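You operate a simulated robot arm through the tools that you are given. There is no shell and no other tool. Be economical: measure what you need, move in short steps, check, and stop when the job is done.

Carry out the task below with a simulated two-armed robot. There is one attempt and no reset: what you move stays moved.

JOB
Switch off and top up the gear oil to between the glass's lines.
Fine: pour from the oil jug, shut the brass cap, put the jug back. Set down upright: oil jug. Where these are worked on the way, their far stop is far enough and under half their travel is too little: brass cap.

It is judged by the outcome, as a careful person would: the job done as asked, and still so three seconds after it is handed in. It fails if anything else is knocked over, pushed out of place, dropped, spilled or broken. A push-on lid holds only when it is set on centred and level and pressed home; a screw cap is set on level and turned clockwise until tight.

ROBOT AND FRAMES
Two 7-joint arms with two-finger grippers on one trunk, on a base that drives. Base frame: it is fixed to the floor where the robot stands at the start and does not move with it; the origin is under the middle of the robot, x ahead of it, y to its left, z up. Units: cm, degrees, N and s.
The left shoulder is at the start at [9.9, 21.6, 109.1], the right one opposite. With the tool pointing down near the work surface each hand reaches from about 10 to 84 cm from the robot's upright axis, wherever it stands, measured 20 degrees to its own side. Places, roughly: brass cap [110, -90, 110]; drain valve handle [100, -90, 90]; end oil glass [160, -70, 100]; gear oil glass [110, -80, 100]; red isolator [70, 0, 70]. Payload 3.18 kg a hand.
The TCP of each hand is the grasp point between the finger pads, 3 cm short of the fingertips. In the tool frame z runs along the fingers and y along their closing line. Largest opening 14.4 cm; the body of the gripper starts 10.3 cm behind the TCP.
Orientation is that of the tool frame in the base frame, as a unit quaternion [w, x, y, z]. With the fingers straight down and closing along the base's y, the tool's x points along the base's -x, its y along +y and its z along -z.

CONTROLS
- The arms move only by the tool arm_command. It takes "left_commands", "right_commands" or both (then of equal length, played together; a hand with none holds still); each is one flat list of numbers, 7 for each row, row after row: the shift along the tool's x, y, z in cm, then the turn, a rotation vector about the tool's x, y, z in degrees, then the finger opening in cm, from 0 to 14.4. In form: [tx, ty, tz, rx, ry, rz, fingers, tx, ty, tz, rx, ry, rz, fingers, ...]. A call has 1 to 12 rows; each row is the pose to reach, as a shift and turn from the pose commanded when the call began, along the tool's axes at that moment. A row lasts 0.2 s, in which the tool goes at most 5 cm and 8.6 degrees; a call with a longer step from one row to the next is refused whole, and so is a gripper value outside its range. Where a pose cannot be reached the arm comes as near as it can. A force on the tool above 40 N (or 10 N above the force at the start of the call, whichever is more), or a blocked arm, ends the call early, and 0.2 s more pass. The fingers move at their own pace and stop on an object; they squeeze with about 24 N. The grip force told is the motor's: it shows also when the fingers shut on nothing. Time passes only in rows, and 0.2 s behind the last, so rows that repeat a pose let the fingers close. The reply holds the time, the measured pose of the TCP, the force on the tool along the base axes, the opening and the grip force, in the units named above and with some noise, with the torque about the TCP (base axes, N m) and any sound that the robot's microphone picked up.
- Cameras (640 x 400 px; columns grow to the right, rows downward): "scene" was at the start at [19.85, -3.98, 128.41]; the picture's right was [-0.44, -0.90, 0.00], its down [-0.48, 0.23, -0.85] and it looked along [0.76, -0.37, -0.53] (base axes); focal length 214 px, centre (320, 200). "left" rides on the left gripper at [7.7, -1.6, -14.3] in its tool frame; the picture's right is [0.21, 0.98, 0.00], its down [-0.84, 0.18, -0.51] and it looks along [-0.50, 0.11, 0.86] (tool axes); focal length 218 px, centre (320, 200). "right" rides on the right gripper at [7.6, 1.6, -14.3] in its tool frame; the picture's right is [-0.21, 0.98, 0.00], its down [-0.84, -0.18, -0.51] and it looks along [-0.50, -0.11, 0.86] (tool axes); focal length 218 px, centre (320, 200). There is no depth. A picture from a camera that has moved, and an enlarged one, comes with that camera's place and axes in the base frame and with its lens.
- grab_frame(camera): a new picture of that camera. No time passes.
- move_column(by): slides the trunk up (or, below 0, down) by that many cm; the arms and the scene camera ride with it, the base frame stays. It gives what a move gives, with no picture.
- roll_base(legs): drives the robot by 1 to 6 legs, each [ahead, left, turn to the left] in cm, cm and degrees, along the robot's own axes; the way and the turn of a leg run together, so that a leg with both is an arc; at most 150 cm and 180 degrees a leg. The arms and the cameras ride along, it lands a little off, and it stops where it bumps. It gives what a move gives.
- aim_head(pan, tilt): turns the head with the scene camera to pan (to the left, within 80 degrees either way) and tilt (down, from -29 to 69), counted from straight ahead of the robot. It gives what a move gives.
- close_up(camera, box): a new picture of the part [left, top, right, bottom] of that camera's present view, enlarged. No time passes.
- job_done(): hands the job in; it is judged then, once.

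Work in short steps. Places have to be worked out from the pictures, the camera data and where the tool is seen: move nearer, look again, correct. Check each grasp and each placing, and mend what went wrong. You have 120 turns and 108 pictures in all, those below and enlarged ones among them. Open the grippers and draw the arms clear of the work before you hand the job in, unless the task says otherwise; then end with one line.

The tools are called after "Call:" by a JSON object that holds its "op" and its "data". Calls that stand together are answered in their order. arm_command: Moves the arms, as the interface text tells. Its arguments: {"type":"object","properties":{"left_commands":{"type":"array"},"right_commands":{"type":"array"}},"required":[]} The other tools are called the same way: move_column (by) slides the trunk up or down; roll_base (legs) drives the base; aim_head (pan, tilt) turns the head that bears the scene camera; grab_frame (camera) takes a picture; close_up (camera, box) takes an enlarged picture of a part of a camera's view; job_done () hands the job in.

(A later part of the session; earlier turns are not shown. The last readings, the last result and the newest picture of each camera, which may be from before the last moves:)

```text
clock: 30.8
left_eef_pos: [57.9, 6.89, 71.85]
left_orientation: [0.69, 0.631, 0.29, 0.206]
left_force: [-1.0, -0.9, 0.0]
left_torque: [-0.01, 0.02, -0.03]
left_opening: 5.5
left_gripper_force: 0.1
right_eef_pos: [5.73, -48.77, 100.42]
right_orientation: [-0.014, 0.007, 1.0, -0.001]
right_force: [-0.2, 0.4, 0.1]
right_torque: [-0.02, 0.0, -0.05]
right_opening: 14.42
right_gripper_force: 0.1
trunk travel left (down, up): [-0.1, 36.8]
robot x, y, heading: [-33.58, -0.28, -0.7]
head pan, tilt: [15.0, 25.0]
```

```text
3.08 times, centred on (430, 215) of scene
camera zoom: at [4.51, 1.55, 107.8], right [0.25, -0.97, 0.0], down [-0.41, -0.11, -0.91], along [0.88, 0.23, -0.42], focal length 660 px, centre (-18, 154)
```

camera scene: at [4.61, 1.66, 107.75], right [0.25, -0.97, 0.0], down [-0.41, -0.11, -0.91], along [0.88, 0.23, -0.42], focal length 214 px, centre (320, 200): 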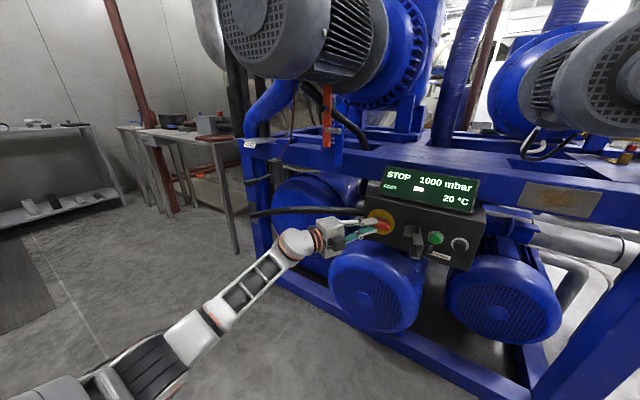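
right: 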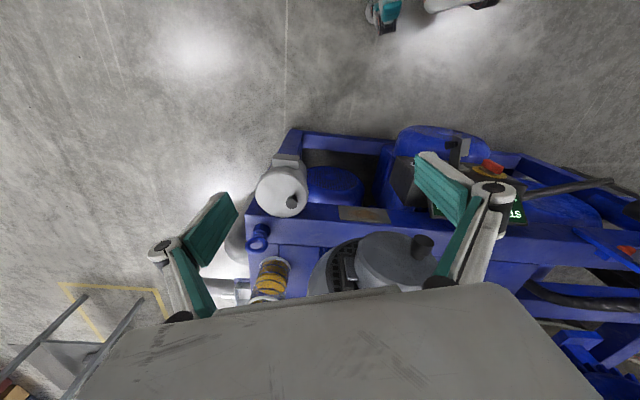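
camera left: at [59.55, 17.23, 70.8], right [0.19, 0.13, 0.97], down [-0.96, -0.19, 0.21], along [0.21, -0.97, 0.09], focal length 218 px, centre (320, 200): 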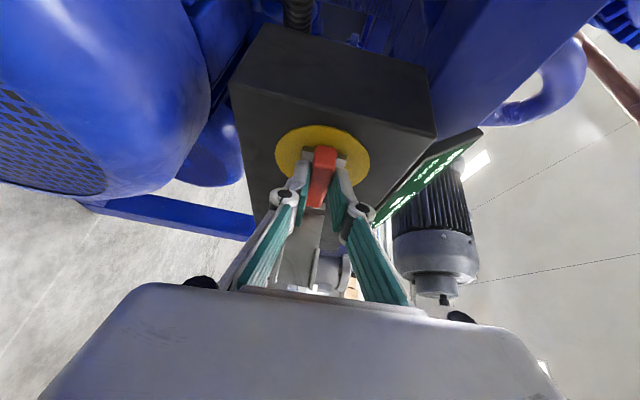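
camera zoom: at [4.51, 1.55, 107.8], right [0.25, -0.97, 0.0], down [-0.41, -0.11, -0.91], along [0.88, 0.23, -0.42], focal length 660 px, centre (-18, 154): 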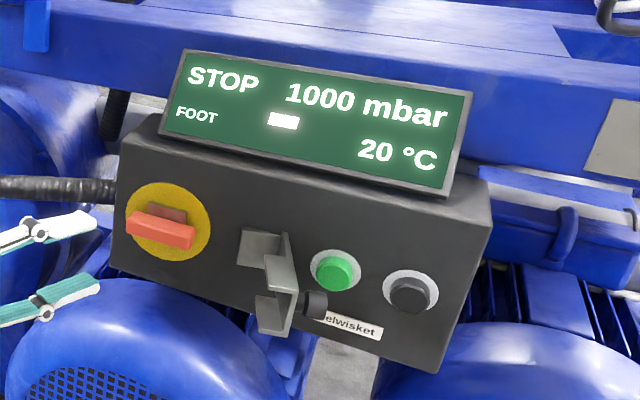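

Isolator is off (handle horizontal, lamp out). I retract the left hand toward the robot and roll it back.

Call:
{"op": "arm_command", "data": {"left_commands": [-1.4, 1.4, -1.7, 0, 0, 0, 8, -2.8, 2.8, -3.4, 0, 0, 8, 8, -4.2, 4.2, -5, 0, 0, 16, 8, -5.6, 5.6, -6.6, 0, 0, 24, 8, -7, 7, -8.2, 0, 0, 32, 8, -8.4, 8.4, -9.8, 0, 0, 40, 8, -9.8, 9.8, -11.4, 0, 0, 48, 8, -11.2, 11.2, -13, 0, 0, 56, 8, -12.6, 12.6, -14.7, 0, 0, 64, 8, -13.8, 13.8, -16.4, 0, 0, 72, 8]}}

Call:
{"op": "move_column", "data": {"by": 17}}

Call:
{"op": "aim_head", "data": {"pan": -45, "tilt": 25}}

Call:
{"op": "grab_frame", "data": {"camera": "scene"}}

```text
clock: 33.0
left_eef_pos: [37.85, 12.14, 86.76]
left_orientation: [0.436, 0.681, -0.134, 0.573]
left_force: [0.5, -1.1, 0.1]
left_torque: [0.0, -0.03, -0.02]
left_opening: 8.02
left_gripper_force: 0.0
right_eef_pos: [5.74, -48.98, 100.38]
right_orientation: [-0.013, 0.007, 1.0, -0.001]
right_force: [-0.3, 0.8, -0.6]
right_torque: [0.0, -0.03, -0.02]
right_opening: 14.4
right_gripper_force: 0.0
trunk travel left (down, up): [-0.1, 36.8]
robot x, y, heading: [-33.22, -0.52, -0.7]
head pan, tilt: [15.0, 25.0]
```

```text
clock: 34.9
left_eef_pos: [37.84, 12.06, 103.47]
left_orientation: [0.436, 0.682, -0.134, 0.572]
left_force: [0.8, 0.0, 0.1]
left_torque: [-0.02, -0.01, -0.01]
left_opening: 8.02
left_gripper_force: 0.0
right_eef_pos: [5.89, -48.85, 117.24]
right_orientation: [-0.014, 0.007, 1.0, -0.001]
right_force: [-0.8, -0.6, 0.5]
right_torque: [0.0, 0.07, 0.01]
right_opening: 14.4
right_gripper_force: 0.1
trunk travel left (down, up): [-17.1, 19.8]
robot x, y, heading: [-33.1, -0.54, -0.5]
head pan, tilt: [15.0, 25.0]
```

```text
clock: 36.2
left_eef_pos: [37.76, 12.04, 103.69]
left_orientation: [0.436, 0.681, -0.134, 0.573]
left_force: [-0.1, -0.8, 0.3]
left_torque: [-0.03, 0.01, -0.02]
left_opening: 8.03
left_gripper_force: 0.0
right_eef_pos: [5.68, -48.98, 117.31]
right_orientation: [-0.014, 0.006, 1.0, -0.001]
right_force: [-0.2, 0.2, 0.0]
right_torque: [0.0, 0.01, -0.01]
right_opening: 14.4
right_gripper_force: 0.0
trunk travel left (down, up): [-17.1, 19.8]
robot x, y, heading: [-33.47, -0.56, -0.7]
head pan, tilt: [-45.0, 25.0]
```

```text
75 pictures are left
camera scene: at [-14.68, -7.18, 129.14], right [-0.71, -0.7, 0.0], down [-0.3, 0.3, -0.91], along [0.63, -0.65, -0.42], focal length 214 px, centre (320, 200)
```

scene: 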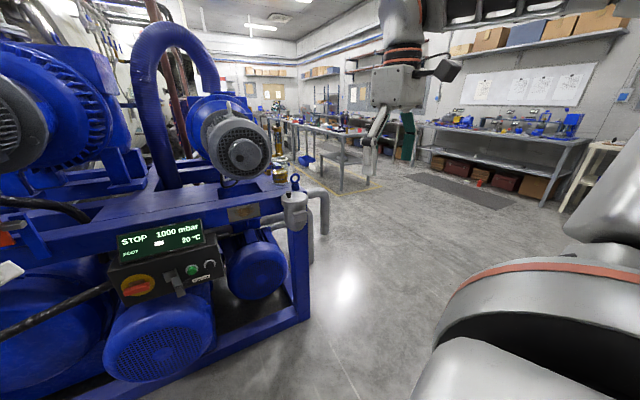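

Before driving I tuck the left hand in further, then strafe right to pass the machine's front corner.

Call:
{"op": "arm_command", "data": {"left_commands": [0.45, 1.66, -3.8, 0, 0, 0, 8, 0.9, 3.3, -7.6, 0, 0, 0, 8, 1.35, 5, -11.4, 0, 0, 0, 8, 1.8, 6.65, -15.1, 0, 0, 0, 8]}}

Call:
{"op": "roll_base", "data": {"legs": [[0, -70, 0]]}}

Call:
{"op": "aim_head", "data": {"pan": -20, "tilt": 25}}

Call:
{"op": "grab_frame", "data": {"camera": "scene"}}

```text
clock: 37.2
left_eef_pos: [23.73, 19.98, 107.77]
left_orientation: [0.437, 0.681, -0.134, 0.573]
left_force: [0.4, -0.1, 0.7]
left_torque: [0.02, 0.0, -0.01]
left_opening: 8.04
left_gripper_force: 0.1
right_eef_pos: [5.57, -48.78, 117.41]
right_orientation: [-0.013, 0.007, 1.0, -0.001]
right_force: [0.5, 0.2, 0.9]
right_torque: [0.02, -0.07, 0.01]
right_opening: 14.38
right_gripper_force: 0.0
trunk travel left (down, up): [-17.1, 19.8]
robot x, y, heading: [-33.25, -0.6, -0.5]
head pan, tilt: [-45.0, 25.0]
```

```text
clock: 43.8
left_eef_pos: [23.16, -49.87, 107.82]
left_orientation: [0.436, 0.681, -0.134, 0.573]
left_force: [-0.8, 0.1, 0.4]
left_torque: [-0.01, -0.01, 0.02]
left_opening: 8.02
left_gripper_force: 0.2
right_eef_pos: [5.01, -118.87, 117.36]
right_orientation: [-0.014, 0.006, 1.0, -0.001]
right_force: [0.8, 0.4, -0.5]
right_torque: [0.01, -0.03, 0.01]
right_opening: 14.38
right_gripper_force: 0.0
trunk travel left (down, up): [-17.1, 19.8]
robot x, y, heading: [-34.33, -70.09, -0.6]
head pan, tilt: [-45.0, 25.0]
```

```text
clock: 44.7
left_eef_pos: [23.27, -49.79, 107.76]
left_orientation: [0.436, 0.681, -0.135, 0.572]
left_force: [-0.6, 0.0, 0.5]
left_torque: [0.01, 0.02, 0.0]
left_opening: 8.02
left_gripper_force: 0.1
right_eef_pos: [5.11, -118.76, 117.27]
right_orientation: [-0.014, 0.007, 1.0, -0.001]
right_force: [0.5, -0.1, 0.2]
right_torque: [0.03, -0.04, 0.0]
right_opening: 14.41
right_gripper_force: 0.1
trunk travel left (down, up): [-17.1, 19.8]
robot x, y, heading: [-33.96, -70.5, -0.6]
head pan, tilt: [-20.0, 25.0]
```

```text
74 pictures are left
camera scene: at [-13.2, -73.78, 129.14], right [-0.35, -0.94, 0.0], down [-0.4, 0.15, -0.91], along [0.85, -0.32, -0.42], focal length 214 px, centre (320, 200)
```

scene: 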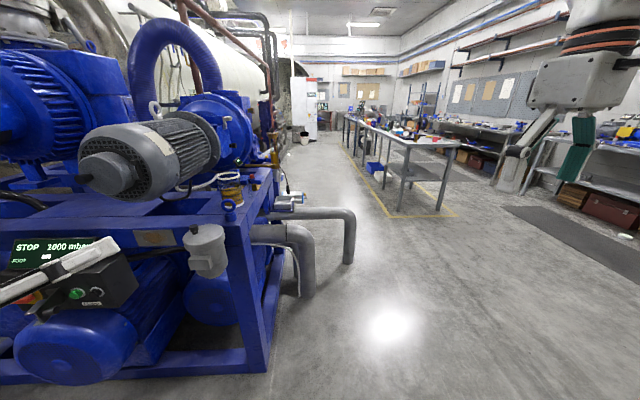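

Call:
{"op": "close_up", "data": {"camera": "scene", "box": [180, 145, 320, 235]}}

Call:
{"op": "close_up", "data": {"camera": "scene", "box": [340, 95, 480, 185]}}

```text
4.44 times, centred on (250, 190) of scene
camera zoom: at [-13.2, -73.78, 129.14], right [-0.35, -0.94, 0.0], down [-0.4, 0.15, -0.91], along [0.85, -0.32, -0.42], focal length 953 px, centre (631, 244)
```

zoom: 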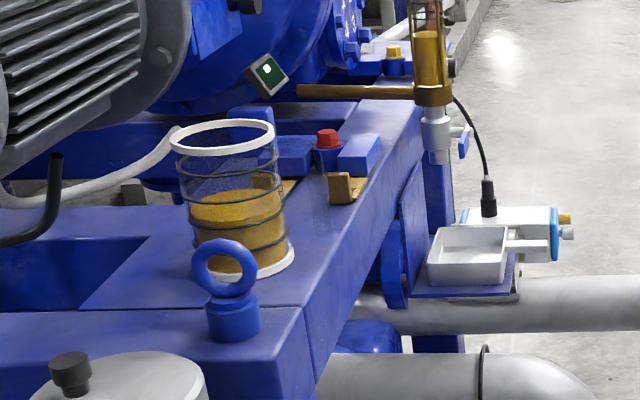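

```text
4.44 times, centred on (410, 140) of scene
camera zoom: at [-13.2, -73.78, 129.14], right [-0.35, -0.94, 0.0], down [-0.4, 0.15, -0.91], along [0.85, -0.32, -0.42], focal length 953 px, centre (-80, 467)
```

zoom: 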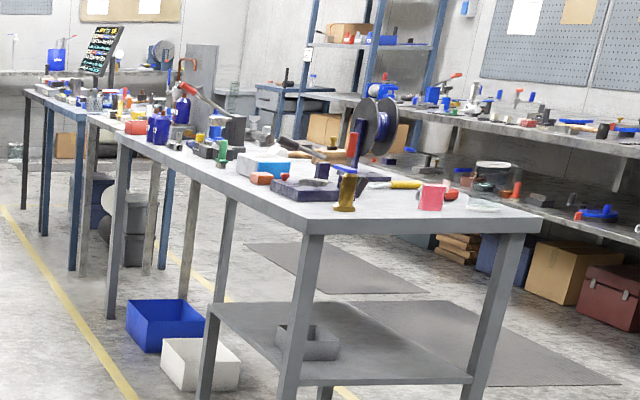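

The gear glass is the vertical amber tube at the right end of the frame; the striped jar nearby may be the jug. I drive around to face that end from a distance.

Call:
{"op": "roll_base", "data": {"legs": [[0, -105, 0], [122, 0, 0], [0, 0, 70]]}}

Call:
{"op": "aim_head", "data": {"pan": 0, "tilt": 25}}

Call:
{"op": "grab_frame", "data": {"camera": "scene"}}

```text
clock: 59.9
left_eef_pos: [142.26, -155.76, 107.67]
left_orientation: [0.433, 0.682, -0.13, 0.575]
left_force: [0.2, -0.4, 0.2]
left_torque: [0.0, 0.02, 0.0]
left_opening: 8.02
left_gripper_force: 0.1
right_eef_pos: [124.96, -224.93, 117.45]
right_orientation: [-0.014, 0.0, 1.0, 0.0]
right_force: [-0.3, 0.3, 0.0]
right_torque: [0.01, 0.0, -0.01]
right_opening: 14.41
right_gripper_force: 0.0
trunk travel left (down, up): [-17.1, 19.8]
robot x, y, heading: [85.14, -177.18, 0.0]
head pan, tilt: [-20.0, 25.0]
stopped in leg 2: the robot was blocked; the commanded pose is now the measured one
```

```text
clock: 60.8
left_eef_pos: [142.23, -155.87, 107.59]
left_orientation: [0.432, 0.682, -0.13, 0.576]
left_force: [-0.6, 0.1, -0.6]
left_torque: [0.0, 0.01, 0.02]
left_opening: 7.99
left_gripper_force: 0.0
right_eef_pos: [125.0, -224.91, 117.3]
right_orientation: [-0.014, 0.0, 1.0, -0.001]
right_force: [-0.2, 1.0, 0.1]
right_torque: [0.02, -0.07, 0.01]
right_opening: 14.42
right_gripper_force: 0.1
trunk travel left (down, up): [-17.1, 19.8]
robot x, y, heading: [85.71, -177.04, -0.0]
head pan, tilt: [0.0, 25.0]
```

```text
71 pictures are left
camera scene: at [106.74, -176.99, 129.14], right [0.0, -1.0, 0.0], down [-0.42, 0.0, -0.91], along [0.91, 0.0, -0.42], focal length 214 px, centre (320, 200)
```

scene: 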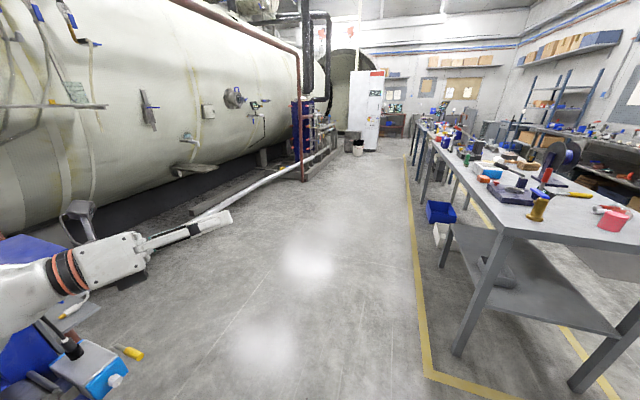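

Blocked at x=85 just short; good enough. I turn left 70° to face the machine's end.

Call:
{"op": "roll_base", "data": {"legs": [[0, 0, 70]]}}

Call:
{"op": "grab_frame", "data": {"camera": "scene"}}

```text
clock: 64.2
left_eef_pos: [84.38, -116.38, 107.78]
left_orientation: [0.021, 0.632, 0.287, 0.719]
left_force: [-0.5, -0.1, -1.4]
left_torque: [0.03, 0.01, 0.01]
left_opening: 7.98
left_gripper_force: 0.1
right_eef_pos: [143.65, -155.61, 117.38]
right_orientation: [-0.011, -0.577, 0.816, -0.009]
right_force: [-0.4, 0.1, 0.6]
right_torque: [-0.02, 0.01, -0.01]
right_opening: 14.38
right_gripper_force: 0.0
trunk travel left (down, up): [-17.1, 19.8]
robot x, y, heading: [85.13, -177.06, 70.6]
head pan, tilt: [0.0, 25.0]
```

```text
70 pictures are left
camera scene: at [92.43, -156.87, 129.14], right [0.94, -0.33, 0.0], down [-0.14, -0.4, -0.91], along [0.3, 0.86, -0.42], focal length 214 px, centre (320, 200)
```

scene: 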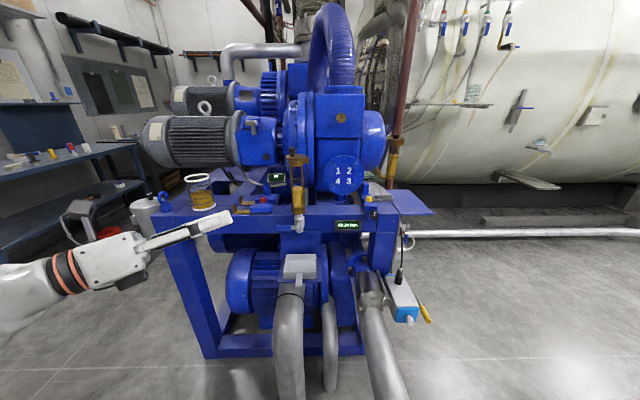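

Call:
{"op": "close_up", "data": {"camera": "scene", "box": [235, 135, 355, 235]}}

Call:
{"op": "close_up", "data": {"camera": "scene", "box": [330, 130, 450, 230]}}

Call:
{"op": "close_up", "data": {"camera": "scene", "box": [130, 160, 240, 240]}}

```text
4.00 times, centred on (295, 185) of scene
camera zoom: at [92.43, -156.87, 129.14], right [0.94, -0.33, 0.0], down [-0.14, -0.4, -0.91], along [0.3, 0.86, -0.42], focal length 858 px, centre (420, 260)
```

zoom: 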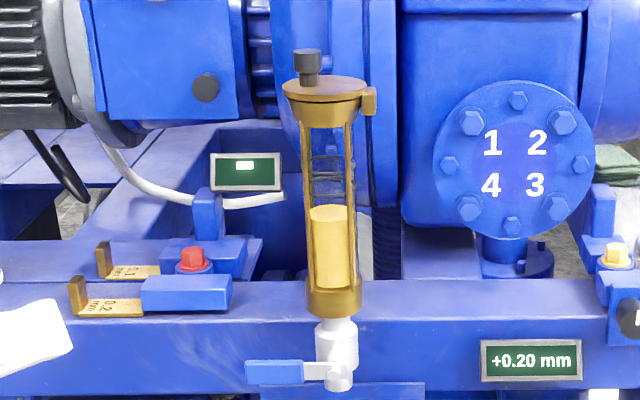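

```text
4.00 times, centred on (390, 180) of scene
camera zoom: at [92.43, -156.87, 129.14], right [0.94, -0.33, 0.0], down [-0.14, -0.4, -0.91], along [0.3, 0.86, -0.42], focal length 858 px, centre (40, 280)
```

zoom: 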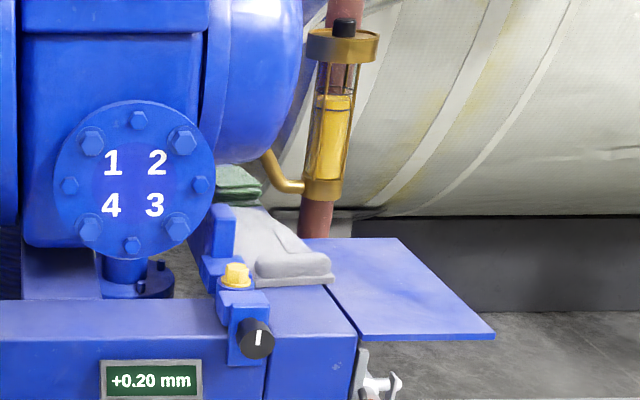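

```text
5.00 times, centred on (185, 200) of scene
camera zoom: at [92.43, -156.87, 129.14], right [0.94, -0.33, 0.0], down [-0.14, -0.4, -0.91], along [0.3, 0.86, -0.42], focal length 1072 px, centre (995, 200)
```

zoom: 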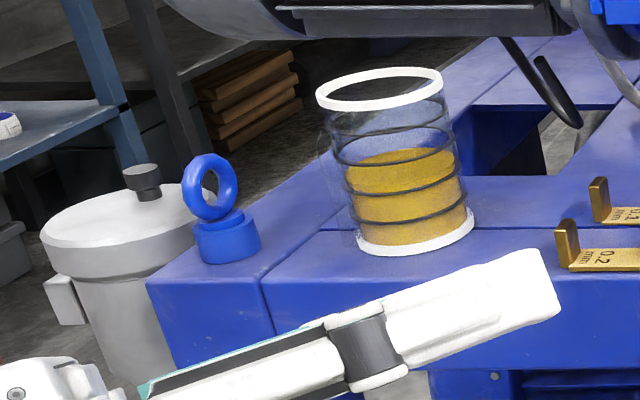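

Now I can see: sight tube at about [107.3,-91.8], brass holder, hinged brass cap at z≈113 (knob on the left, hinge on the right), and an open jug at about [74,-67.5] on the frame (z 90–102.5). I move closer, strafing left.

Call:
{"op": "roll_base", "data": {"legs": [[16, 22, 0]]}}

Call:
{"op": "grab_frame", "data": {"camera": "scene"}}

```text
clock: 66.8
left_eef_pos: [68.91, -94.09, 107.7]
left_orientation: [0.021, 0.632, 0.287, 0.72]
left_force: [-0.2, 0.2, 0.2]
left_torque: [0.0, 0.0, -0.01]
left_opening: 8.01
left_gripper_force: 0.1
right_eef_pos: [128.14, -133.37, 117.31]
right_orientation: [-0.01, -0.577, 0.817, -0.009]
right_force: [1.0, 0.2, 0.4]
right_torque: [0.0, -0.04, 0.01]
right_opening: 14.39
right_gripper_force: 0.1
trunk travel left (down, up): [-17.1, 19.8]
robot x, y, heading: [69.8, -154.52, 70.4]
head pan, tilt: [0.0, 25.0]
```

```text
66 pictures are left
camera scene: at [76.93, -134.61, 129.14], right [0.94, -0.33, 0.0], down [-0.14, -0.4, -0.91], along [0.3, 0.85, -0.42], focal length 214 px, centre (320, 200)
```

scene: 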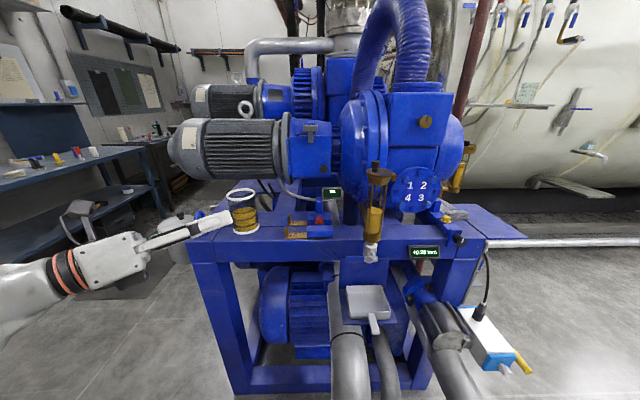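

Call:
{"op": "close_up", "data": {"camera": "scene", "box": [340, 155, 420, 270]}}

Call:
{"op": "close_up", "data": {"camera": "scene", "box": [205, 175, 285, 245]}}

```text
3.48 times, centred on (380, 212) of scene
camera zoom: at [76.93, -134.61, 129.14], right [0.94, -0.33, 0.0], down [-0.14, -0.4, -0.91], along [0.3, 0.85, -0.42], focal length 746 px, centre (111, 156)
```

zoom: 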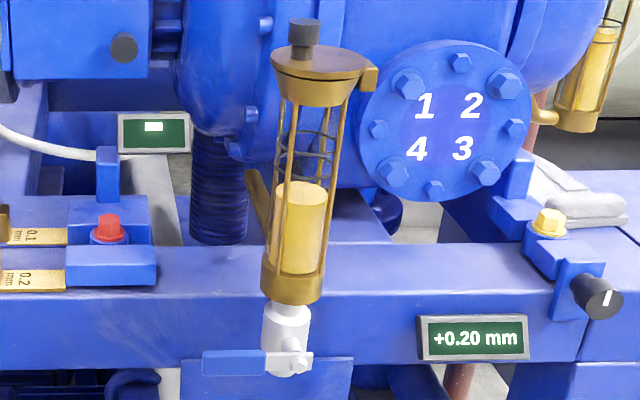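

```text
5.71 times, centred on (245, 210) of scene
camera zoom: at [76.93, -134.61, 129.14], right [0.94, -0.33, 0.0], down [-0.14, -0.4, -0.91], along [0.3, 0.85, -0.42], focal length 1226 px, centre (749, 143)
```

zoom: 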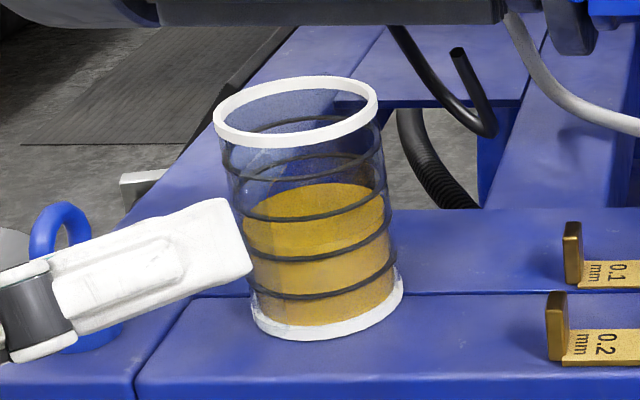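

The cap is hinged at its right ([111.5,-93.2]), with a black knob at about [106.1,-92, 114–116]. I raise the trunk 15 cm and bring the right hand, pointing down, above the knob.

Call:
{"op": "move_column", "data": {"by": 15}}

Call:
{"op": "arm_command", "data": {"right_commands": [-3.2, 3.5, 0.6, 0, 0, 0, 8, -6.4, 7, 1.2, 0, 0, 0, 6, -9.6, 10.5, 1.8, 0, 0, 0, 6, -12.8, 14, 2.4, 0, 0, 0, 6, -16, 17.4, 3, 0, 0, 0, 6, -19.2, 20.8, 3.6, 0, 0, 0, 6, -22.4, 24.2, 4.2, 0, 0, 0, 6, -25.5, 27.7, 4.8, 0, 0, 0, 6, -28.6, 31.1, 5.4, 0, 0, 0, 6, -31.7, 34.6, 6, 0, 0, 0, 6]}}

Call:
{"op": "grab_frame", "data": {"camera": "right"}}

```text
clock: 68.5
left_eef_pos: [68.94, -94.05, 122.67]
left_orientation: [0.021, 0.632, 0.287, 0.719]
left_force: [-0.6, -0.4, -0.1]
left_torque: [0.0, -0.03, -0.02]
left_opening: 8.03
left_gripper_force: 0.1
right_eef_pos: [128.32, -133.42, 132.33]
right_orientation: [-0.011, -0.577, 0.817, -0.008]
right_force: [-0.5, 0.1, -1.3]
right_torque: [0.0, -0.02, -0.01]
right_opening: 14.39
right_gripper_force: 0.1
trunk travel left (down, up): [-32.1, 4.8]
robot x, y, heading: [69.79, -154.6, 70.6]
head pan, tilt: [0.0, 25.0]
```

```text
clock: 70.7
left_eef_pos: [68.85, -94.17, 122.69]
left_orientation: [0.02, 0.632, 0.288, 0.719]
left_force: [0.0, 0.8, -0.4]
left_torque: [-0.02, 0.0, 0.01]
left_opening: 8.01
left_gripper_force: 0.1
right_eef_pos: [115.03, -108.76, 125.68]
right_orientation: [-0.014, -0.574, 0.819, -0.004]
right_force: [-0.4, 1.1, 0.7]
right_torque: [-0.02, 0.04, -0.02]
right_opening: 6.03
right_gripper_force: 0.1
right hand out of reach, approached as far as the arm can: row 6, 7, 8, 9, 10
trunk travel left (down, up): [-32.1, 4.8]
robot x, y, heading: [69.88, -154.94, 70.6]
head pan, tilt: [0.0, 25.0]
```

```text
63 pictures are left
camera right: at [111.19, -114.95, 140.17], right [-0.85, 0.53, 0.0], down [0.47, 0.74, 0.48], along [0.26, 0.41, -0.88], focal length 218 px, centre (320, 200)
```

right: 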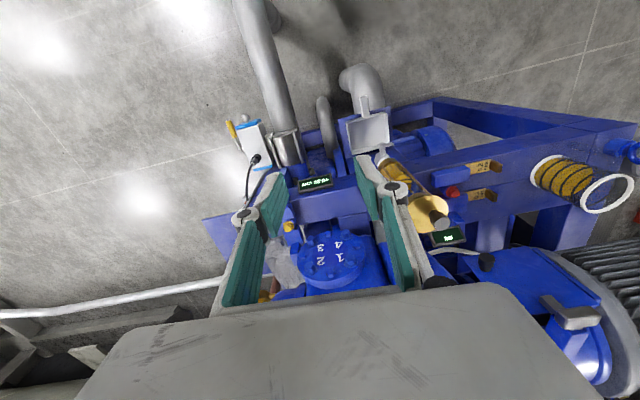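

The right arm is short of reach here. I tuck the left hand back a bit and drive 17 cm forward.

Call:
{"op": "arm_command", "data": {"left_commands": [-1.1, 2.5, -2.5, 0, 0, 0, 8, -2.2, 5, -5, 0, 0, 0, 8, -3.4, 7.5, -7.5, 0, 0, 0, 8, -4.5, 10, -10, 0, 0, 0, 8]}}

Call:
{"op": "roll_base", "data": {"legs": [[17, 0, 0]]}}

Call:
{"op": "arm_command", "data": {"right_commands": [0, 0, 0, 0, 0, 0, 6]}}

Call:
{"op": "grab_frame", "data": {"camera": "right"}}

```text
clock: 71.7
left_eef_pos: [63.19, -103.51, 122.19]
left_orientation: [0.023, 0.632, 0.286, 0.72]
left_force: [0.3, -1.2, -0.1]
left_torque: [-0.01, 0.01, -0.04]
left_opening: 8.02
left_gripper_force: 0.0
left hand out of reach, approached as far as the arm can: row 3, 4
right_eef_pos: [115.1, -108.64, 125.72]
right_orientation: [-0.013, -0.573, 0.819, -0.003]
right_force: [0.2, -0.5, -0.8]
right_torque: [0.01, -0.07, -0.02]
right_opening: 6.01
right_gripper_force: 0.1
trunk travel left (down, up): [-32.1, 4.8]
robot x, y, heading: [69.9, -154.87, 70.8]
head pan, tilt: [0.0, 25.0]
```

```text
clock: 73.2
left_eef_pos: [68.76, -87.37, 122.13]
left_orientation: [0.022, 0.632, 0.287, 0.719]
left_force: [0.1, -0.1, -0.5]
left_torque: [0.03, 0.01, -0.04]
left_opening: 8.01
left_gripper_force: 0.0
right_eef_pos: [120.66, -92.51, 125.6]
right_orientation: [-0.013, -0.574, 0.818, -0.004]
right_force: [0.9, 0.3, -0.2]
right_torque: [-0.04, 0.04, -0.04]
right_opening: 6.01
right_gripper_force: 0.2
trunk travel left (down, up): [-32.1, 4.8]
robot x, y, heading: [75.25, -138.67, 70.8]
head pan, tilt: [0.0, 25.0]
```

```text
clock: 73.6
left_eef_pos: [68.57, -87.48, 122.16]
left_orientation: [0.021, 0.632, 0.288, 0.719]
left_force: [0.3, -0.3, 0.5]
left_torque: [0.0, -0.01, 0.0]
left_opening: 8.0
left_gripper_force: 0.0
right_eef_pos: [120.68, -92.76, 125.75]
right_orientation: [-0.013, -0.574, 0.818, -0.004]
right_force: [0.2, 0.9, 0.1]
right_torque: [-0.03, -0.02, -0.01]
right_opening: 6.0
right_gripper_force: 0.1
trunk travel left (down, up): [-32.1, 4.8]
robot x, y, heading: [75.89, -139.06, 70.6]
head pan, tilt: [0.0, 25.0]
```

```text
62 pictures are left
camera right: at [116.69, -98.95, 140.18], right [-0.85, 0.53, 0.0], down [0.46, 0.74, 0.48], along [0.25, 0.41, -0.87], focal length 218 px, centre (320, 200)
```

right: 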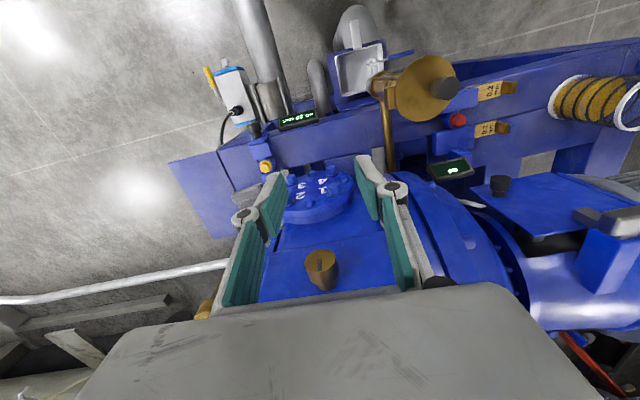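

Commanded pose now equals measured. The knob reads [106.4,-91.7,116]; I move the right hand over it.

Call:
{"op": "arm_command", "data": {"right_commands": [1.35, 4.6, 0, 0, 0, 0, 6, 2.7, 9.2, 0, 0, 0, 0, 6, 4.05, 13.9, 0.2, 0, 0, 0, 6, 4.05, 13.9, 0.2, 0, 0, 0, 6]}}

Call:
{"op": "grab_frame", "data": {"camera": "right"}}

Call:
{"op": "grab_frame", "data": {"camera": "scene"}}

```text
clock: 74.6
left_eef_pos: [68.66, -87.56, 122.19]
left_orientation: [0.021, 0.632, 0.286, 0.72]
left_force: [-0.1, -0.2, -0.4]
left_torque: [-0.01, 0.01, 0.0]
left_opening: 8.03
left_gripper_force: 0.1
right_eef_pos: [113.99, -96.76, 127.53]
right_orientation: [-0.012, -0.574, 0.819, -0.005]
right_force: [0.3, -0.1, 0.8]
right_torque: [0.01, -0.03, 0.02]
right_opening: 6.0
right_gripper_force: 0.0
right hand out of reach, approached as far as the arm can: row 1, 2, 3, 4
trunk travel left (down, up): [-32.1, 4.8]
robot x, y, heading: [75.14, -138.62, 70.6]
head pan, tilt: [0.0, 25.0]
```

```text
61 pictures are left
camera right: at [110.01, -103.0, 142.02], right [-0.85, 0.53, 0.0], down [0.46, 0.74, 0.48], along [0.26, 0.41, -0.87], focal length 218 px, centre (320, 200)
```

right: 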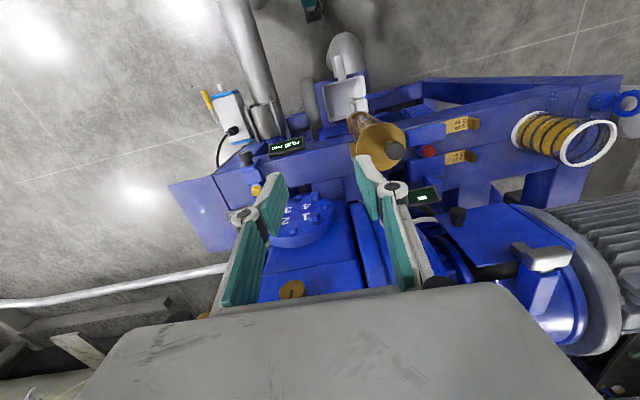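

```text
60 pictures are left
camera scene: at [79.79, -126.31, 144.77], right [0.94, -0.33, 0.0], down [-0.14, -0.4, -0.91], along [0.3, 0.86, -0.42], focal length 214 px, centre (320, 200)
```

scene: 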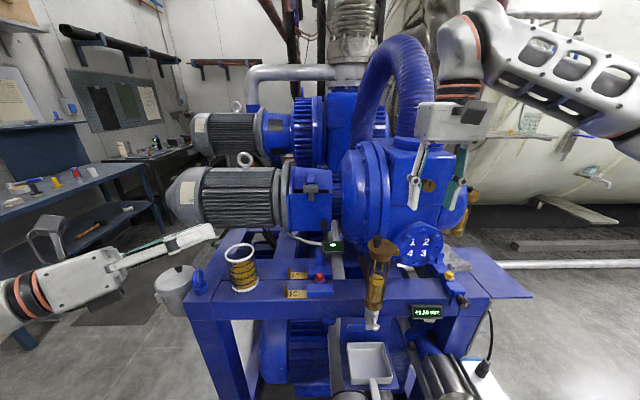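

The right arm is limited near the robot's midline. I strafe the base left 15 cm so the cap is on the right arm's own side (hand is clear above the knob).

Call:
{"op": "roll_base", "data": {"legs": [[0, 15, 0]]}}

Call:
{"op": "grab_frame", "data": {"camera": "right"}}

```text
clock: 76.5
left_eef_pos: [54.56, -82.53, 122.1]
left_orientation: [0.021, 0.632, 0.286, 0.72]
left_force: [0.4, 0.1, 0.3]
left_torque: [-0.03, -0.01, 0.01]
left_opening: 7.99
left_gripper_force: 0.0
right_eef_pos: [100.02, -91.72, 127.47]
right_orientation: [-0.013, -0.574, 0.819, -0.005]
right_force: [-0.5, 0.5, 0.1]
right_torque: [0.02, -0.02, -0.05]
right_opening: 6.01
right_gripper_force: 0.0
trunk travel left (down, up): [-32.1, 4.8]
robot x, y, heading: [61.69, -133.96, 70.8]
head pan, tilt: [0.0, 25.0]
```

```text
59 pictures are left
camera right: at [95.92, -98.03, 142.01], right [-0.85, 0.53, 0.0], down [0.46, 0.74, 0.48], along [0.26, 0.41, -0.88], focal length 218 px, centre (320, 200)
```

right: 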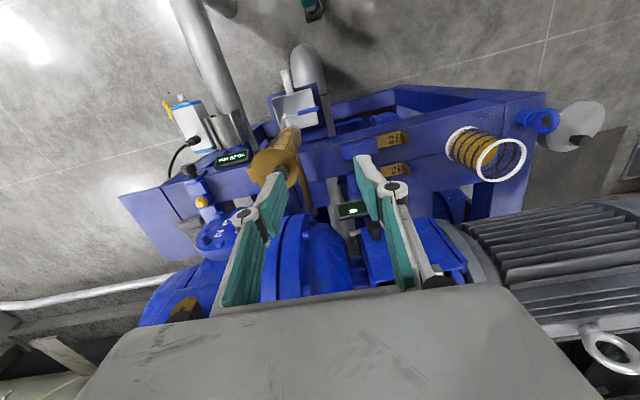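

Call:
{"op": "arm_command", "data": {"right_commands": [-1, -2.9, 0.5, 0, 0, 0, 6, -2, -5.8, 2, 0, 0, 0, 6, -2, -5.8, 2, 0, 0, 0, 6]}}

Call:
{"op": "grab_frame", "data": {"camera": "right"}}

```text
clock: 77.3
left_eef_pos: [54.46, -82.53, 122.15]
left_orientation: [0.021, 0.632, 0.287, 0.72]
left_force: [0.0, 0.5, 1.0]
left_torque: [0.0, 0.03, 0.0]
left_opening: 8.01
left_gripper_force: 0.0
right_eef_pos: [106.08, -91.84, 125.47]
right_orientation: [-0.012, -0.575, 0.818, -0.005]
right_force: [-0.6, -0.2, -0.2]
right_torque: [-0.02, 0.0, -0.01]
right_opening: 6.0
right_gripper_force: 0.0
trunk travel left (down, up): [-32.1, 4.8]
robot x, y, heading: [61.36, -133.7, 70.5]
head pan, tilt: [0.0, 25.0]
```

```text
58 pictures are left
camera right: at [102.08, -98.14, 140.03], right [-0.85, 0.53, 0.0], down [0.46, 0.74, 0.48], along [0.25, 0.41, -0.88], focal length 218 px, centre (320, 200)
```

right: 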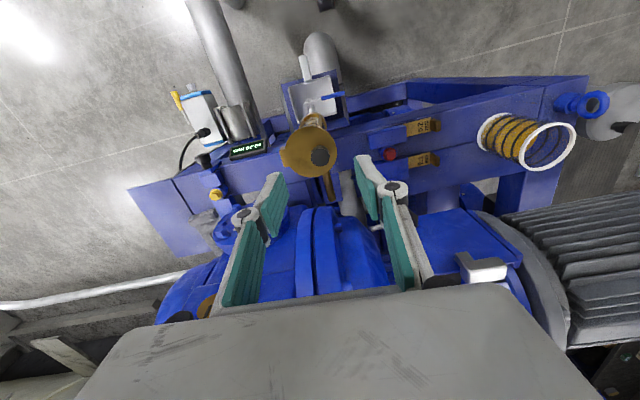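

Reached; knob is at about [105.7,-91.6,116]. I descend 7.5 cm with the fingers straddling it.

Call:
{"op": "arm_command", "data": {"right_commands": [0, 0.27, 3, 0, 0, 0, 6, 0, 0.27, 5.5, 0, 0, 0, 6, 0, 0.27, 7.5, 0, 0, 0, 6]}}

Call:
{"op": "grab_frame", "data": {"camera": "right"}}

```text
clock: 78.1
left_eef_pos: [54.6, -82.53, 122.17]
left_orientation: [0.022, 0.633, 0.286, 0.719]
left_force: [-0.1, 0.0, 0.4]
left_torque: [0.0, 0.01, 0.02]
left_opening: 8.02
left_gripper_force: 0.1
right_eef_pos: [107.96, -91.0, 122.05]
right_orientation: [-0.014, -0.575, 0.818, -0.005]
right_force: [0.7, 0.1, 0.1]
right_torque: [-0.02, 0.02, 0.02]
right_opening: 6.01
right_gripper_force: 0.1
right hand out of reach, approached as far as the arm can: row 1, 2, 3
trunk travel left (down, up): [-32.1, 4.8]
robot x, y, heading: [61.37, -133.66, 70.8]
head pan, tilt: [0.0, 25.0]
```

```text
57 pictures are left
camera right: at [104.02, -97.27, 136.58], right [-0.85, 0.53, 0.0], down [0.46, 0.74, 0.48], along [0.25, 0.41, -0.88], focal length 218 px, centre (320, 200)
```

right: 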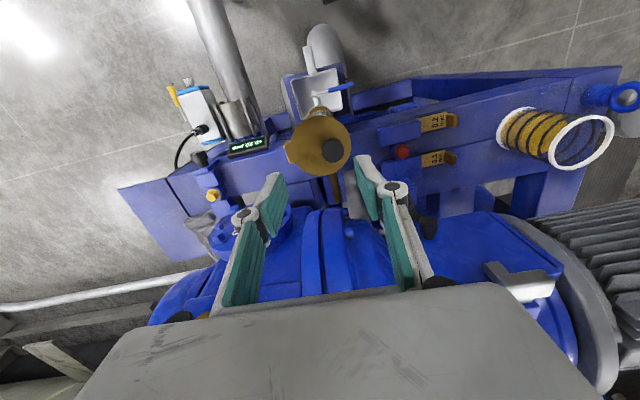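

Descending is joint-limited at this trunk height. I raise the commanded hand pose and lower the trunk instead.

Call:
{"op": "arm_command", "data": {"right_commands": [0, 0, -4, 0, 0, 0, 6, 0, 0, -8, 0, 0, 0, 6, 0, 0, -8, 0, 0, 0, 6]}}

Call:
{"op": "move_column", "data": {"by": -8}}

Call:
{"op": "grab_frame", "data": {"camera": "scene"}}

```text
clock: 78.9
left_eef_pos: [54.75, -82.59, 122.12]
left_orientation: [0.022, 0.632, 0.287, 0.719]
left_force: [0.6, -0.6, -0.9]
left_torque: [-0.01, 0.01, -0.01]
left_opening: 7.99
left_gripper_force: 0.0
right_eef_pos: [108.19, -90.89, 129.96]
right_orientation: [-0.014, -0.573, 0.819, -0.004]
right_force: [0.4, 1.2, 0.2]
right_torque: [-0.03, 0.0, -0.01]
right_opening: 6.0
right_gripper_force: 0.1
trunk travel left (down, up): [-32.1, 4.8]
robot x, y, heading: [61.32, -133.46, 70.9]
head pan, tilt: [0.0, 25.0]
```

```text
clock: 80.1
left_eef_pos: [54.92, -81.3, 111.17]
left_orientation: [0.04, 0.639, 0.309, 0.703]
left_force: [0.2, -0.1, -1.0]
left_torque: [0.02, 0.02, 0.0]
left_opening: 8.01
left_gripper_force: 0.0
right_eef_pos: [107.95, -91.03, 122.08]
right_orientation: [-0.013, -0.574, 0.819, -0.003]
right_force: [0.2, 0.4, 0.6]
right_torque: [-0.01, -0.03, -0.04]
right_opening: 6.01
right_gripper_force: 0.1
trunk travel left (down, up): [-24.1, 12.8]
robot x, y, heading: [61.33, -133.93, 70.5]
head pan, tilt: [0.0, 25.0]
```

```text
56 pictures are left
camera scene: at [66.52, -119.04, 136.59], right [0.94, -0.33, 0.0], down [-0.14, -0.4, -0.91], along [0.3, 0.86, -0.42], focal length 214 px, centre (320, 200)
```

scene: 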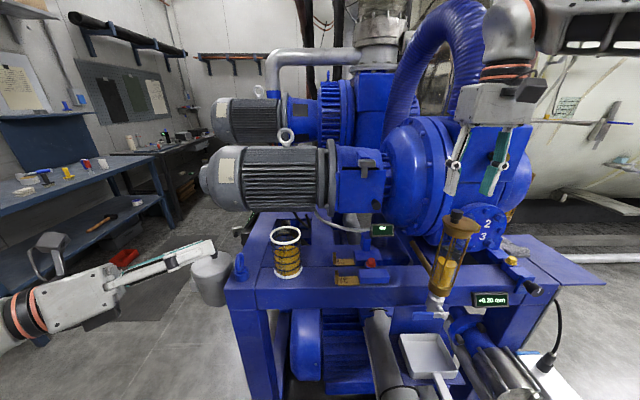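

Now I go to the knob: about 2 cm left and 4.8 cm down, in stages.

Call:
{"op": "arm_command", "data": {"right_commands": [0.7, 0.9, 0, 0, 0, 0, 6, 1.3, 1.8, 0.5, 0, 0, 0, 6, 1.3, 1.8, 2.5, 0, 0, 0, 6, 1.3, 1.8, 4.5, 0, 0, 0, 6]}}

Call:
{"op": "grab_frame", "data": {"camera": "right"}}

```text
clock: 81.1
left_eef_pos: [54.95, -81.13, 111.22]
left_orientation: [0.04, 0.639, 0.308, 0.703]
left_force: [0.1, 0.4, -0.5]
left_torque: [0.04, 0.01, 0.01]
left_opening: 8.0
left_gripper_force: 0.1
right_eef_pos: [105.92, -91.59, 117.65]
right_orientation: [-0.013, -0.574, 0.819, -0.003]
right_force: [-0.8, -0.4, -1.3]
right_torque: [-0.01, -0.03, -0.01]
right_opening: 6.0
right_gripper_force: 0.1
trunk travel left (down, up): [-24.1, 12.8]
robot x, y, heading: [61.45, -133.53, 70.7]
head pan, tilt: [0.0, 25.0]
```

```text
55 pictures are left
camera right: at [101.96, -97.83, 132.02], right [-0.85, 0.53, 0.0], down [0.47, 0.74, 0.48], along [0.26, 0.41, -0.87], focal length 218 px, centre (320, 200)
```

right: 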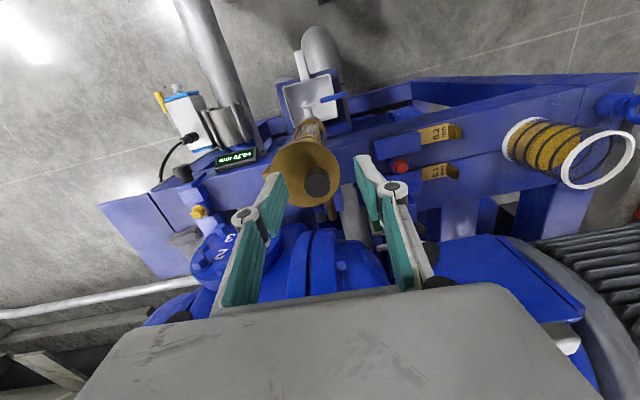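

The knob is centred between the fingers. I lower slightly and close.

Call:
{"op": "arm_command", "data": {"right_commands": [0, 0, 0.7, 0, 0, 0, 6, 0, 0, 0.7, 0, 0, 0, 0, 0, 0, 0.7, 0, 0, 0, 0, 0, 0, 0.7, 0, 0, 0, 0]}}

Call:
{"op": "grab_frame", "data": {"camera": "right"}}

```text
clock: 82.1
left_eef_pos: [55.18, -81.41, 111.31]
left_orientation: [0.039, 0.64, 0.31, 0.702]
left_force: [-0.2, 0.2, 0.4]
left_torque: [0.0, 0.01, 0.01]
left_opening: 8.02
left_gripper_force: 0.0
right_eef_pos: [106.14, -91.68, 116.71]
right_orientation: [-0.012, -0.573, 0.82, -0.003]
right_force: [16.7, -4.4, -1.8]
right_torque: [0.31, -0.71, -0.15]
right_opening: 2.08
right_gripper_force: 45.0
trunk travel left (down, up): [-24.1, 12.8]
robot x, y, heading: [61.15, -133.42, 70.5]
head pan, tilt: [0.0, 25.0]
```

```text
54 pictures are left
camera right: at [102.22, -97.92, 131.2], right [-0.85, 0.53, 0.0], down [0.47, 0.74, 0.48], along [0.26, 0.41, -0.87], focal length 218 px, centre (320, 200)
```

right: 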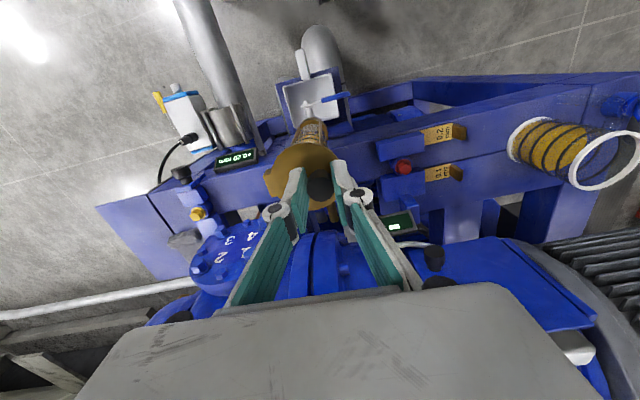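

The knob is gripped (2.08 cm). I try flipping the lid about its right-side hinge by 24° and watch the forces.

Call:
{"op": "arm_command", "data": {"right_commands": [0, -0.57, -0.69, -8, 0, 0, 0, 0, -1.22, -1.29, -16, 0, 0, 0, 0, -1.95, -1.8, -24, 0, 0, 0]}}

Call:
{"op": "grab_frame", "data": {"camera": "right"}}

```text
clock: 82.9
left_eef_pos: [55.01, -81.49, 111.38]
left_orientation: [0.04, 0.64, 0.307, 0.703]
left_force: [-0.1, -0.2, -0.5]
left_torque: [0.0, -0.05, 0.02]
left_opening: 8.0
left_gripper_force: 0.0
right_eef_pos: [109.25, -92.0, 119.69]
right_orientation: [-0.135, -0.56, 0.8, 0.165]
right_force: [-3.6, -23.7, -22.2]
right_torque: [-0.34, 0.23, 0.07]
right_opening: 2.32
right_gripper_force: 44.8
right hand out of reach, approached as far as the arm can: row 2, 3
trunk travel left (down, up): [-24.1, 12.8]
robot x, y, heading: [61.2, -133.71, 70.8]
head pan, tilt: [0.0, 25.0]
```

```text
53 pictures are left
camera right: at [111.05, -100.22, 133.53], right [-0.76, 0.51, 0.4], down [0.64, 0.68, 0.36], along [-0.09, 0.53, -0.84], focal length 218 px, centre (320, 200)
```

right: 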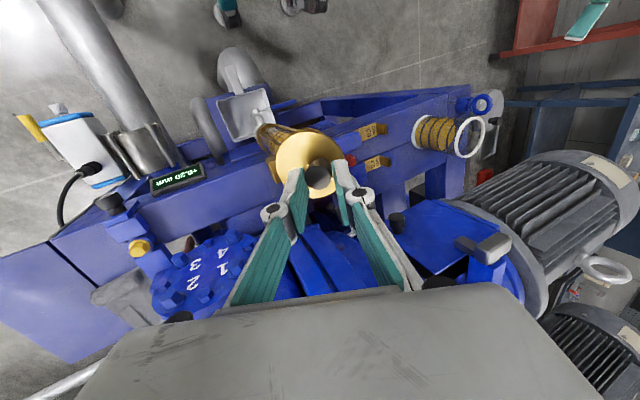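

The lid has lifted with the hand about 24°. I continue the arc another 24°.

Call:
{"op": "arm_command", "data": {"right_commands": [0, -0.82, -0.49, -8, 0, 0, 0, 0, -1.71, -0.89, -16, 0, 0, 0, 0, -2.67, -1.11, -24, 0, 0, 0]}}

Call:
{"op": "grab_frame", "data": {"camera": "right"}}

Call:
{"op": "close_up", "data": {"camera": "scene", "box": [400, 150, 540, 300]}}

```text
clock: 83.7
left_eef_pos: [54.93, -81.29, 111.29]
left_orientation: [0.04, 0.639, 0.308, 0.704]
left_force: [0.7, -0.1, -0.3]
left_torque: [-0.03, -0.02, 0.0]
left_opening: 8.0
left_gripper_force: 0.1
right_eef_pos: [112.2, -92.58, 119.83]
right_orientation: [-0.244, -0.519, 0.749, 0.332]
right_force: [1.2, -1.2, 6.5]
right_torque: [-0.49, 0.15, 0.56]
right_opening: 2.16
right_gripper_force: 45.2
right hand out of reach, approached as far as the arm can: row 1, 2
trunk travel left (down, up): [-24.1, 12.8]
robot x, y, heading: [61.61, -134.15, 71.0]
head pan, tilt: [0.0, 25.0]
```

```text
52 pictures are left
camera right: at [118.68, -102.92, 130.71], right [-0.53, 0.43, 0.73], down [0.76, 0.62, 0.18], along [-0.38, 0.65, -0.66], focal length 218 px, centre (320, 200)
```

right: 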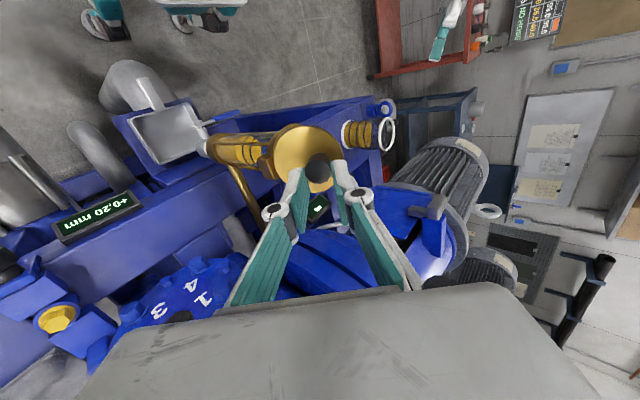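

```text
2.67 times, centred on (470, 225) of scene
camera zoom: at [66.57, -119.0, 136.6], right [0.94, -0.33, 0.0], down [-0.14, -0.4, -0.91], along [0.3, 0.86, -0.42], focal length 572 px, centre (-80, 133)
```

zoom: 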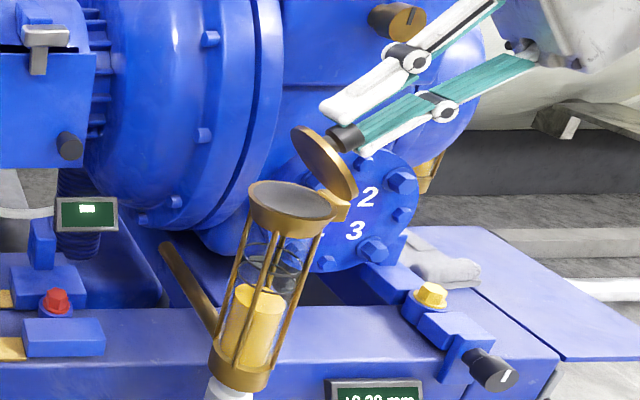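

Excellent — the lid is open about 50°. I continue the arc another 40°.

Call:
{"op": "arm_command", "data": {"right_commands": [0, -0.76, -0.58, -8, 0, 0, 0, 0, -1.6, -1.04, -16, 0, 0, 0, 0, -2.49, -1.39, -24, 0, 0, 0, 0, -3.42, -1.6, -32, 0, 0, 0, 0, -4.38, -1.69, -40, 0, 0, 0]}}

Call:
{"op": "close_up", "data": {"camera": "scene", "box": [400, 150, 540, 300]}}

```text
clock: 84.9
left_eef_pos: [55.02, -81.23, 111.15]
left_orientation: [0.04, 0.639, 0.31, 0.703]
left_force: [-0.3, -0.3, -0.2]
left_torque: [-0.01, 0.0, 0.0]
left_opening: 8.01
left_gripper_force: 0.1
right_eef_pos: [116.0, -94.02, 117.52]
right_orientation: [-0.407, -0.402, 0.591, 0.568]
right_force: [7.4, 17.5, 14.1]
right_torque: [0.09, 0.62, 0.64]
right_opening: 2.12
right_gripper_force: 45.3
trunk travel left (down, up): [-24.1, 12.8]
robot x, y, heading: [60.88, -133.64, 70.5]
head pan, tilt: [0.0, 25.0]
```

```text
2.67 times, centred on (470, 225) of scene
camera zoom: at [66.56, -118.79, 136.54], right [0.94, -0.33, 0.0], down [-0.14, -0.4, -0.91], along [0.3, 0.85, -0.42], focal length 572 px, centre (-80, 133)
```

zoom: 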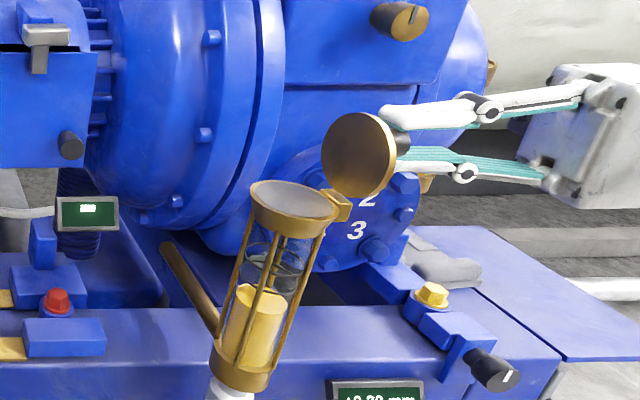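

About 90° now. I push on toward the far stop (up to 24° more).

Call:
{"op": "arm_command", "data": {"right_commands": [0, -0.73, -0.58, -8, 0, 0, 0, 0, -1.54, -1.05, -16, 0, 0, 0, 0, -2.4, -1.4, -24, 0, 0, 0]}}

Call:
{"op": "close_up", "data": {"camera": "scene", "box": [400, 150, 540, 300]}}

```text
clock: 85.7
left_eef_pos: [54.88, -81.23, 110.96]
left_orientation: [0.041, 0.639, 0.309, 0.703]
left_force: [0.0, 0.2, -0.3]
left_torque: [0.01, 0.02, 0.0]
left_opening: 8.02
left_gripper_force: 0.1
right_eef_pos: [117.18, -94.48, 115.03]
right_orientation: [-0.484, -0.31, 0.461, 0.676]
right_force: [3.2, 21.1, 8.0]
right_torque: [-0.15, 0.15, -0.39]
right_opening: 2.14
right_gripper_force: 45.0
trunk travel left (down, up): [-24.1, 12.8]
robot x, y, heading: [61.47, -133.85, 70.6]
head pan, tilt: [0.0, 25.0]
```

```text
2.67 times, centred on (470, 225) of scene
camera zoom: at [66.5, -118.7, 136.53], right [0.94, -0.33, 0.0], down [-0.14, -0.4, -0.91], along [0.3, 0.85, -0.42], focal length 572 px, centre (-80, 133)
```

zoom: 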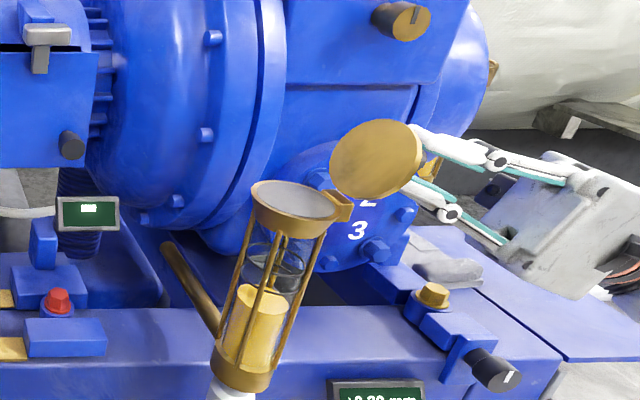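

Now about 113° open. I release, back the right hand off along its axis, and see whether the lid stays.

Call:
{"op": "arm_command", "data": {"right_commands": [0, 0, 0, 0, 0, 0, 5, 0, 0, 0, 0, 0, 0, 6, 0, 0, -3, 0, 0, 0, 6, 0, 0, -7, 0, 0, 0, 6, 0, 0, -11, 0, 0, 0, 6]}}

Call:
{"op": "close_up", "data": {"camera": "scene", "box": [400, 150, 540, 300]}}

```text
clock: 86.9
left_eef_pos: [54.97, -81.46, 111.23]
left_orientation: [0.038, 0.64, 0.308, 0.703]
left_force: [0.0, 0.2, -0.2]
left_torque: [-0.02, 0.03, 0.08]
left_opening: 8.03
left_gripper_force: 0.0
right_eef_pos: [124.77, -99.46, 112.32]
right_orientation: [-0.481, -0.309, 0.462, 0.678]
right_force: [0.4, -1.0, -0.6]
right_torque: [-0.04, -0.02, -0.03]
right_opening: 5.99
right_gripper_force: 0.1
right hand out of reach, approached as far as the arm can: row 5
trunk travel left (down, up): [-24.1, 12.8]
robot x, y, heading: [61.48, -134.0, 70.8]
head pan, tilt: [0.0, 25.0]
```

```text
2.67 times, centred on (470, 225) of scene
camera zoom: at [66.62, -119.11, 136.58], right [0.94, -0.33, 0.0], down [-0.14, -0.4, -0.91], along [0.3, 0.86, -0.42], focal length 572 px, centre (-80, 133)
```

zoom: 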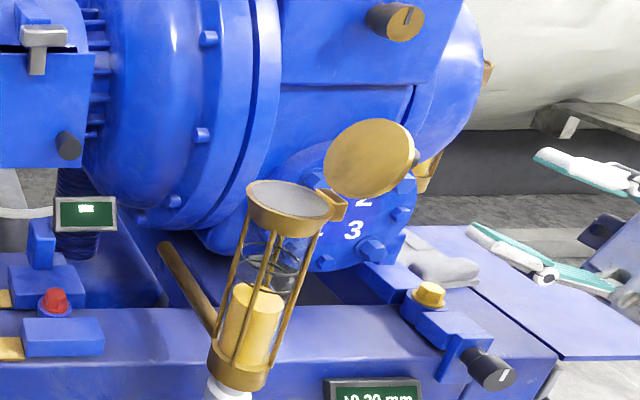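

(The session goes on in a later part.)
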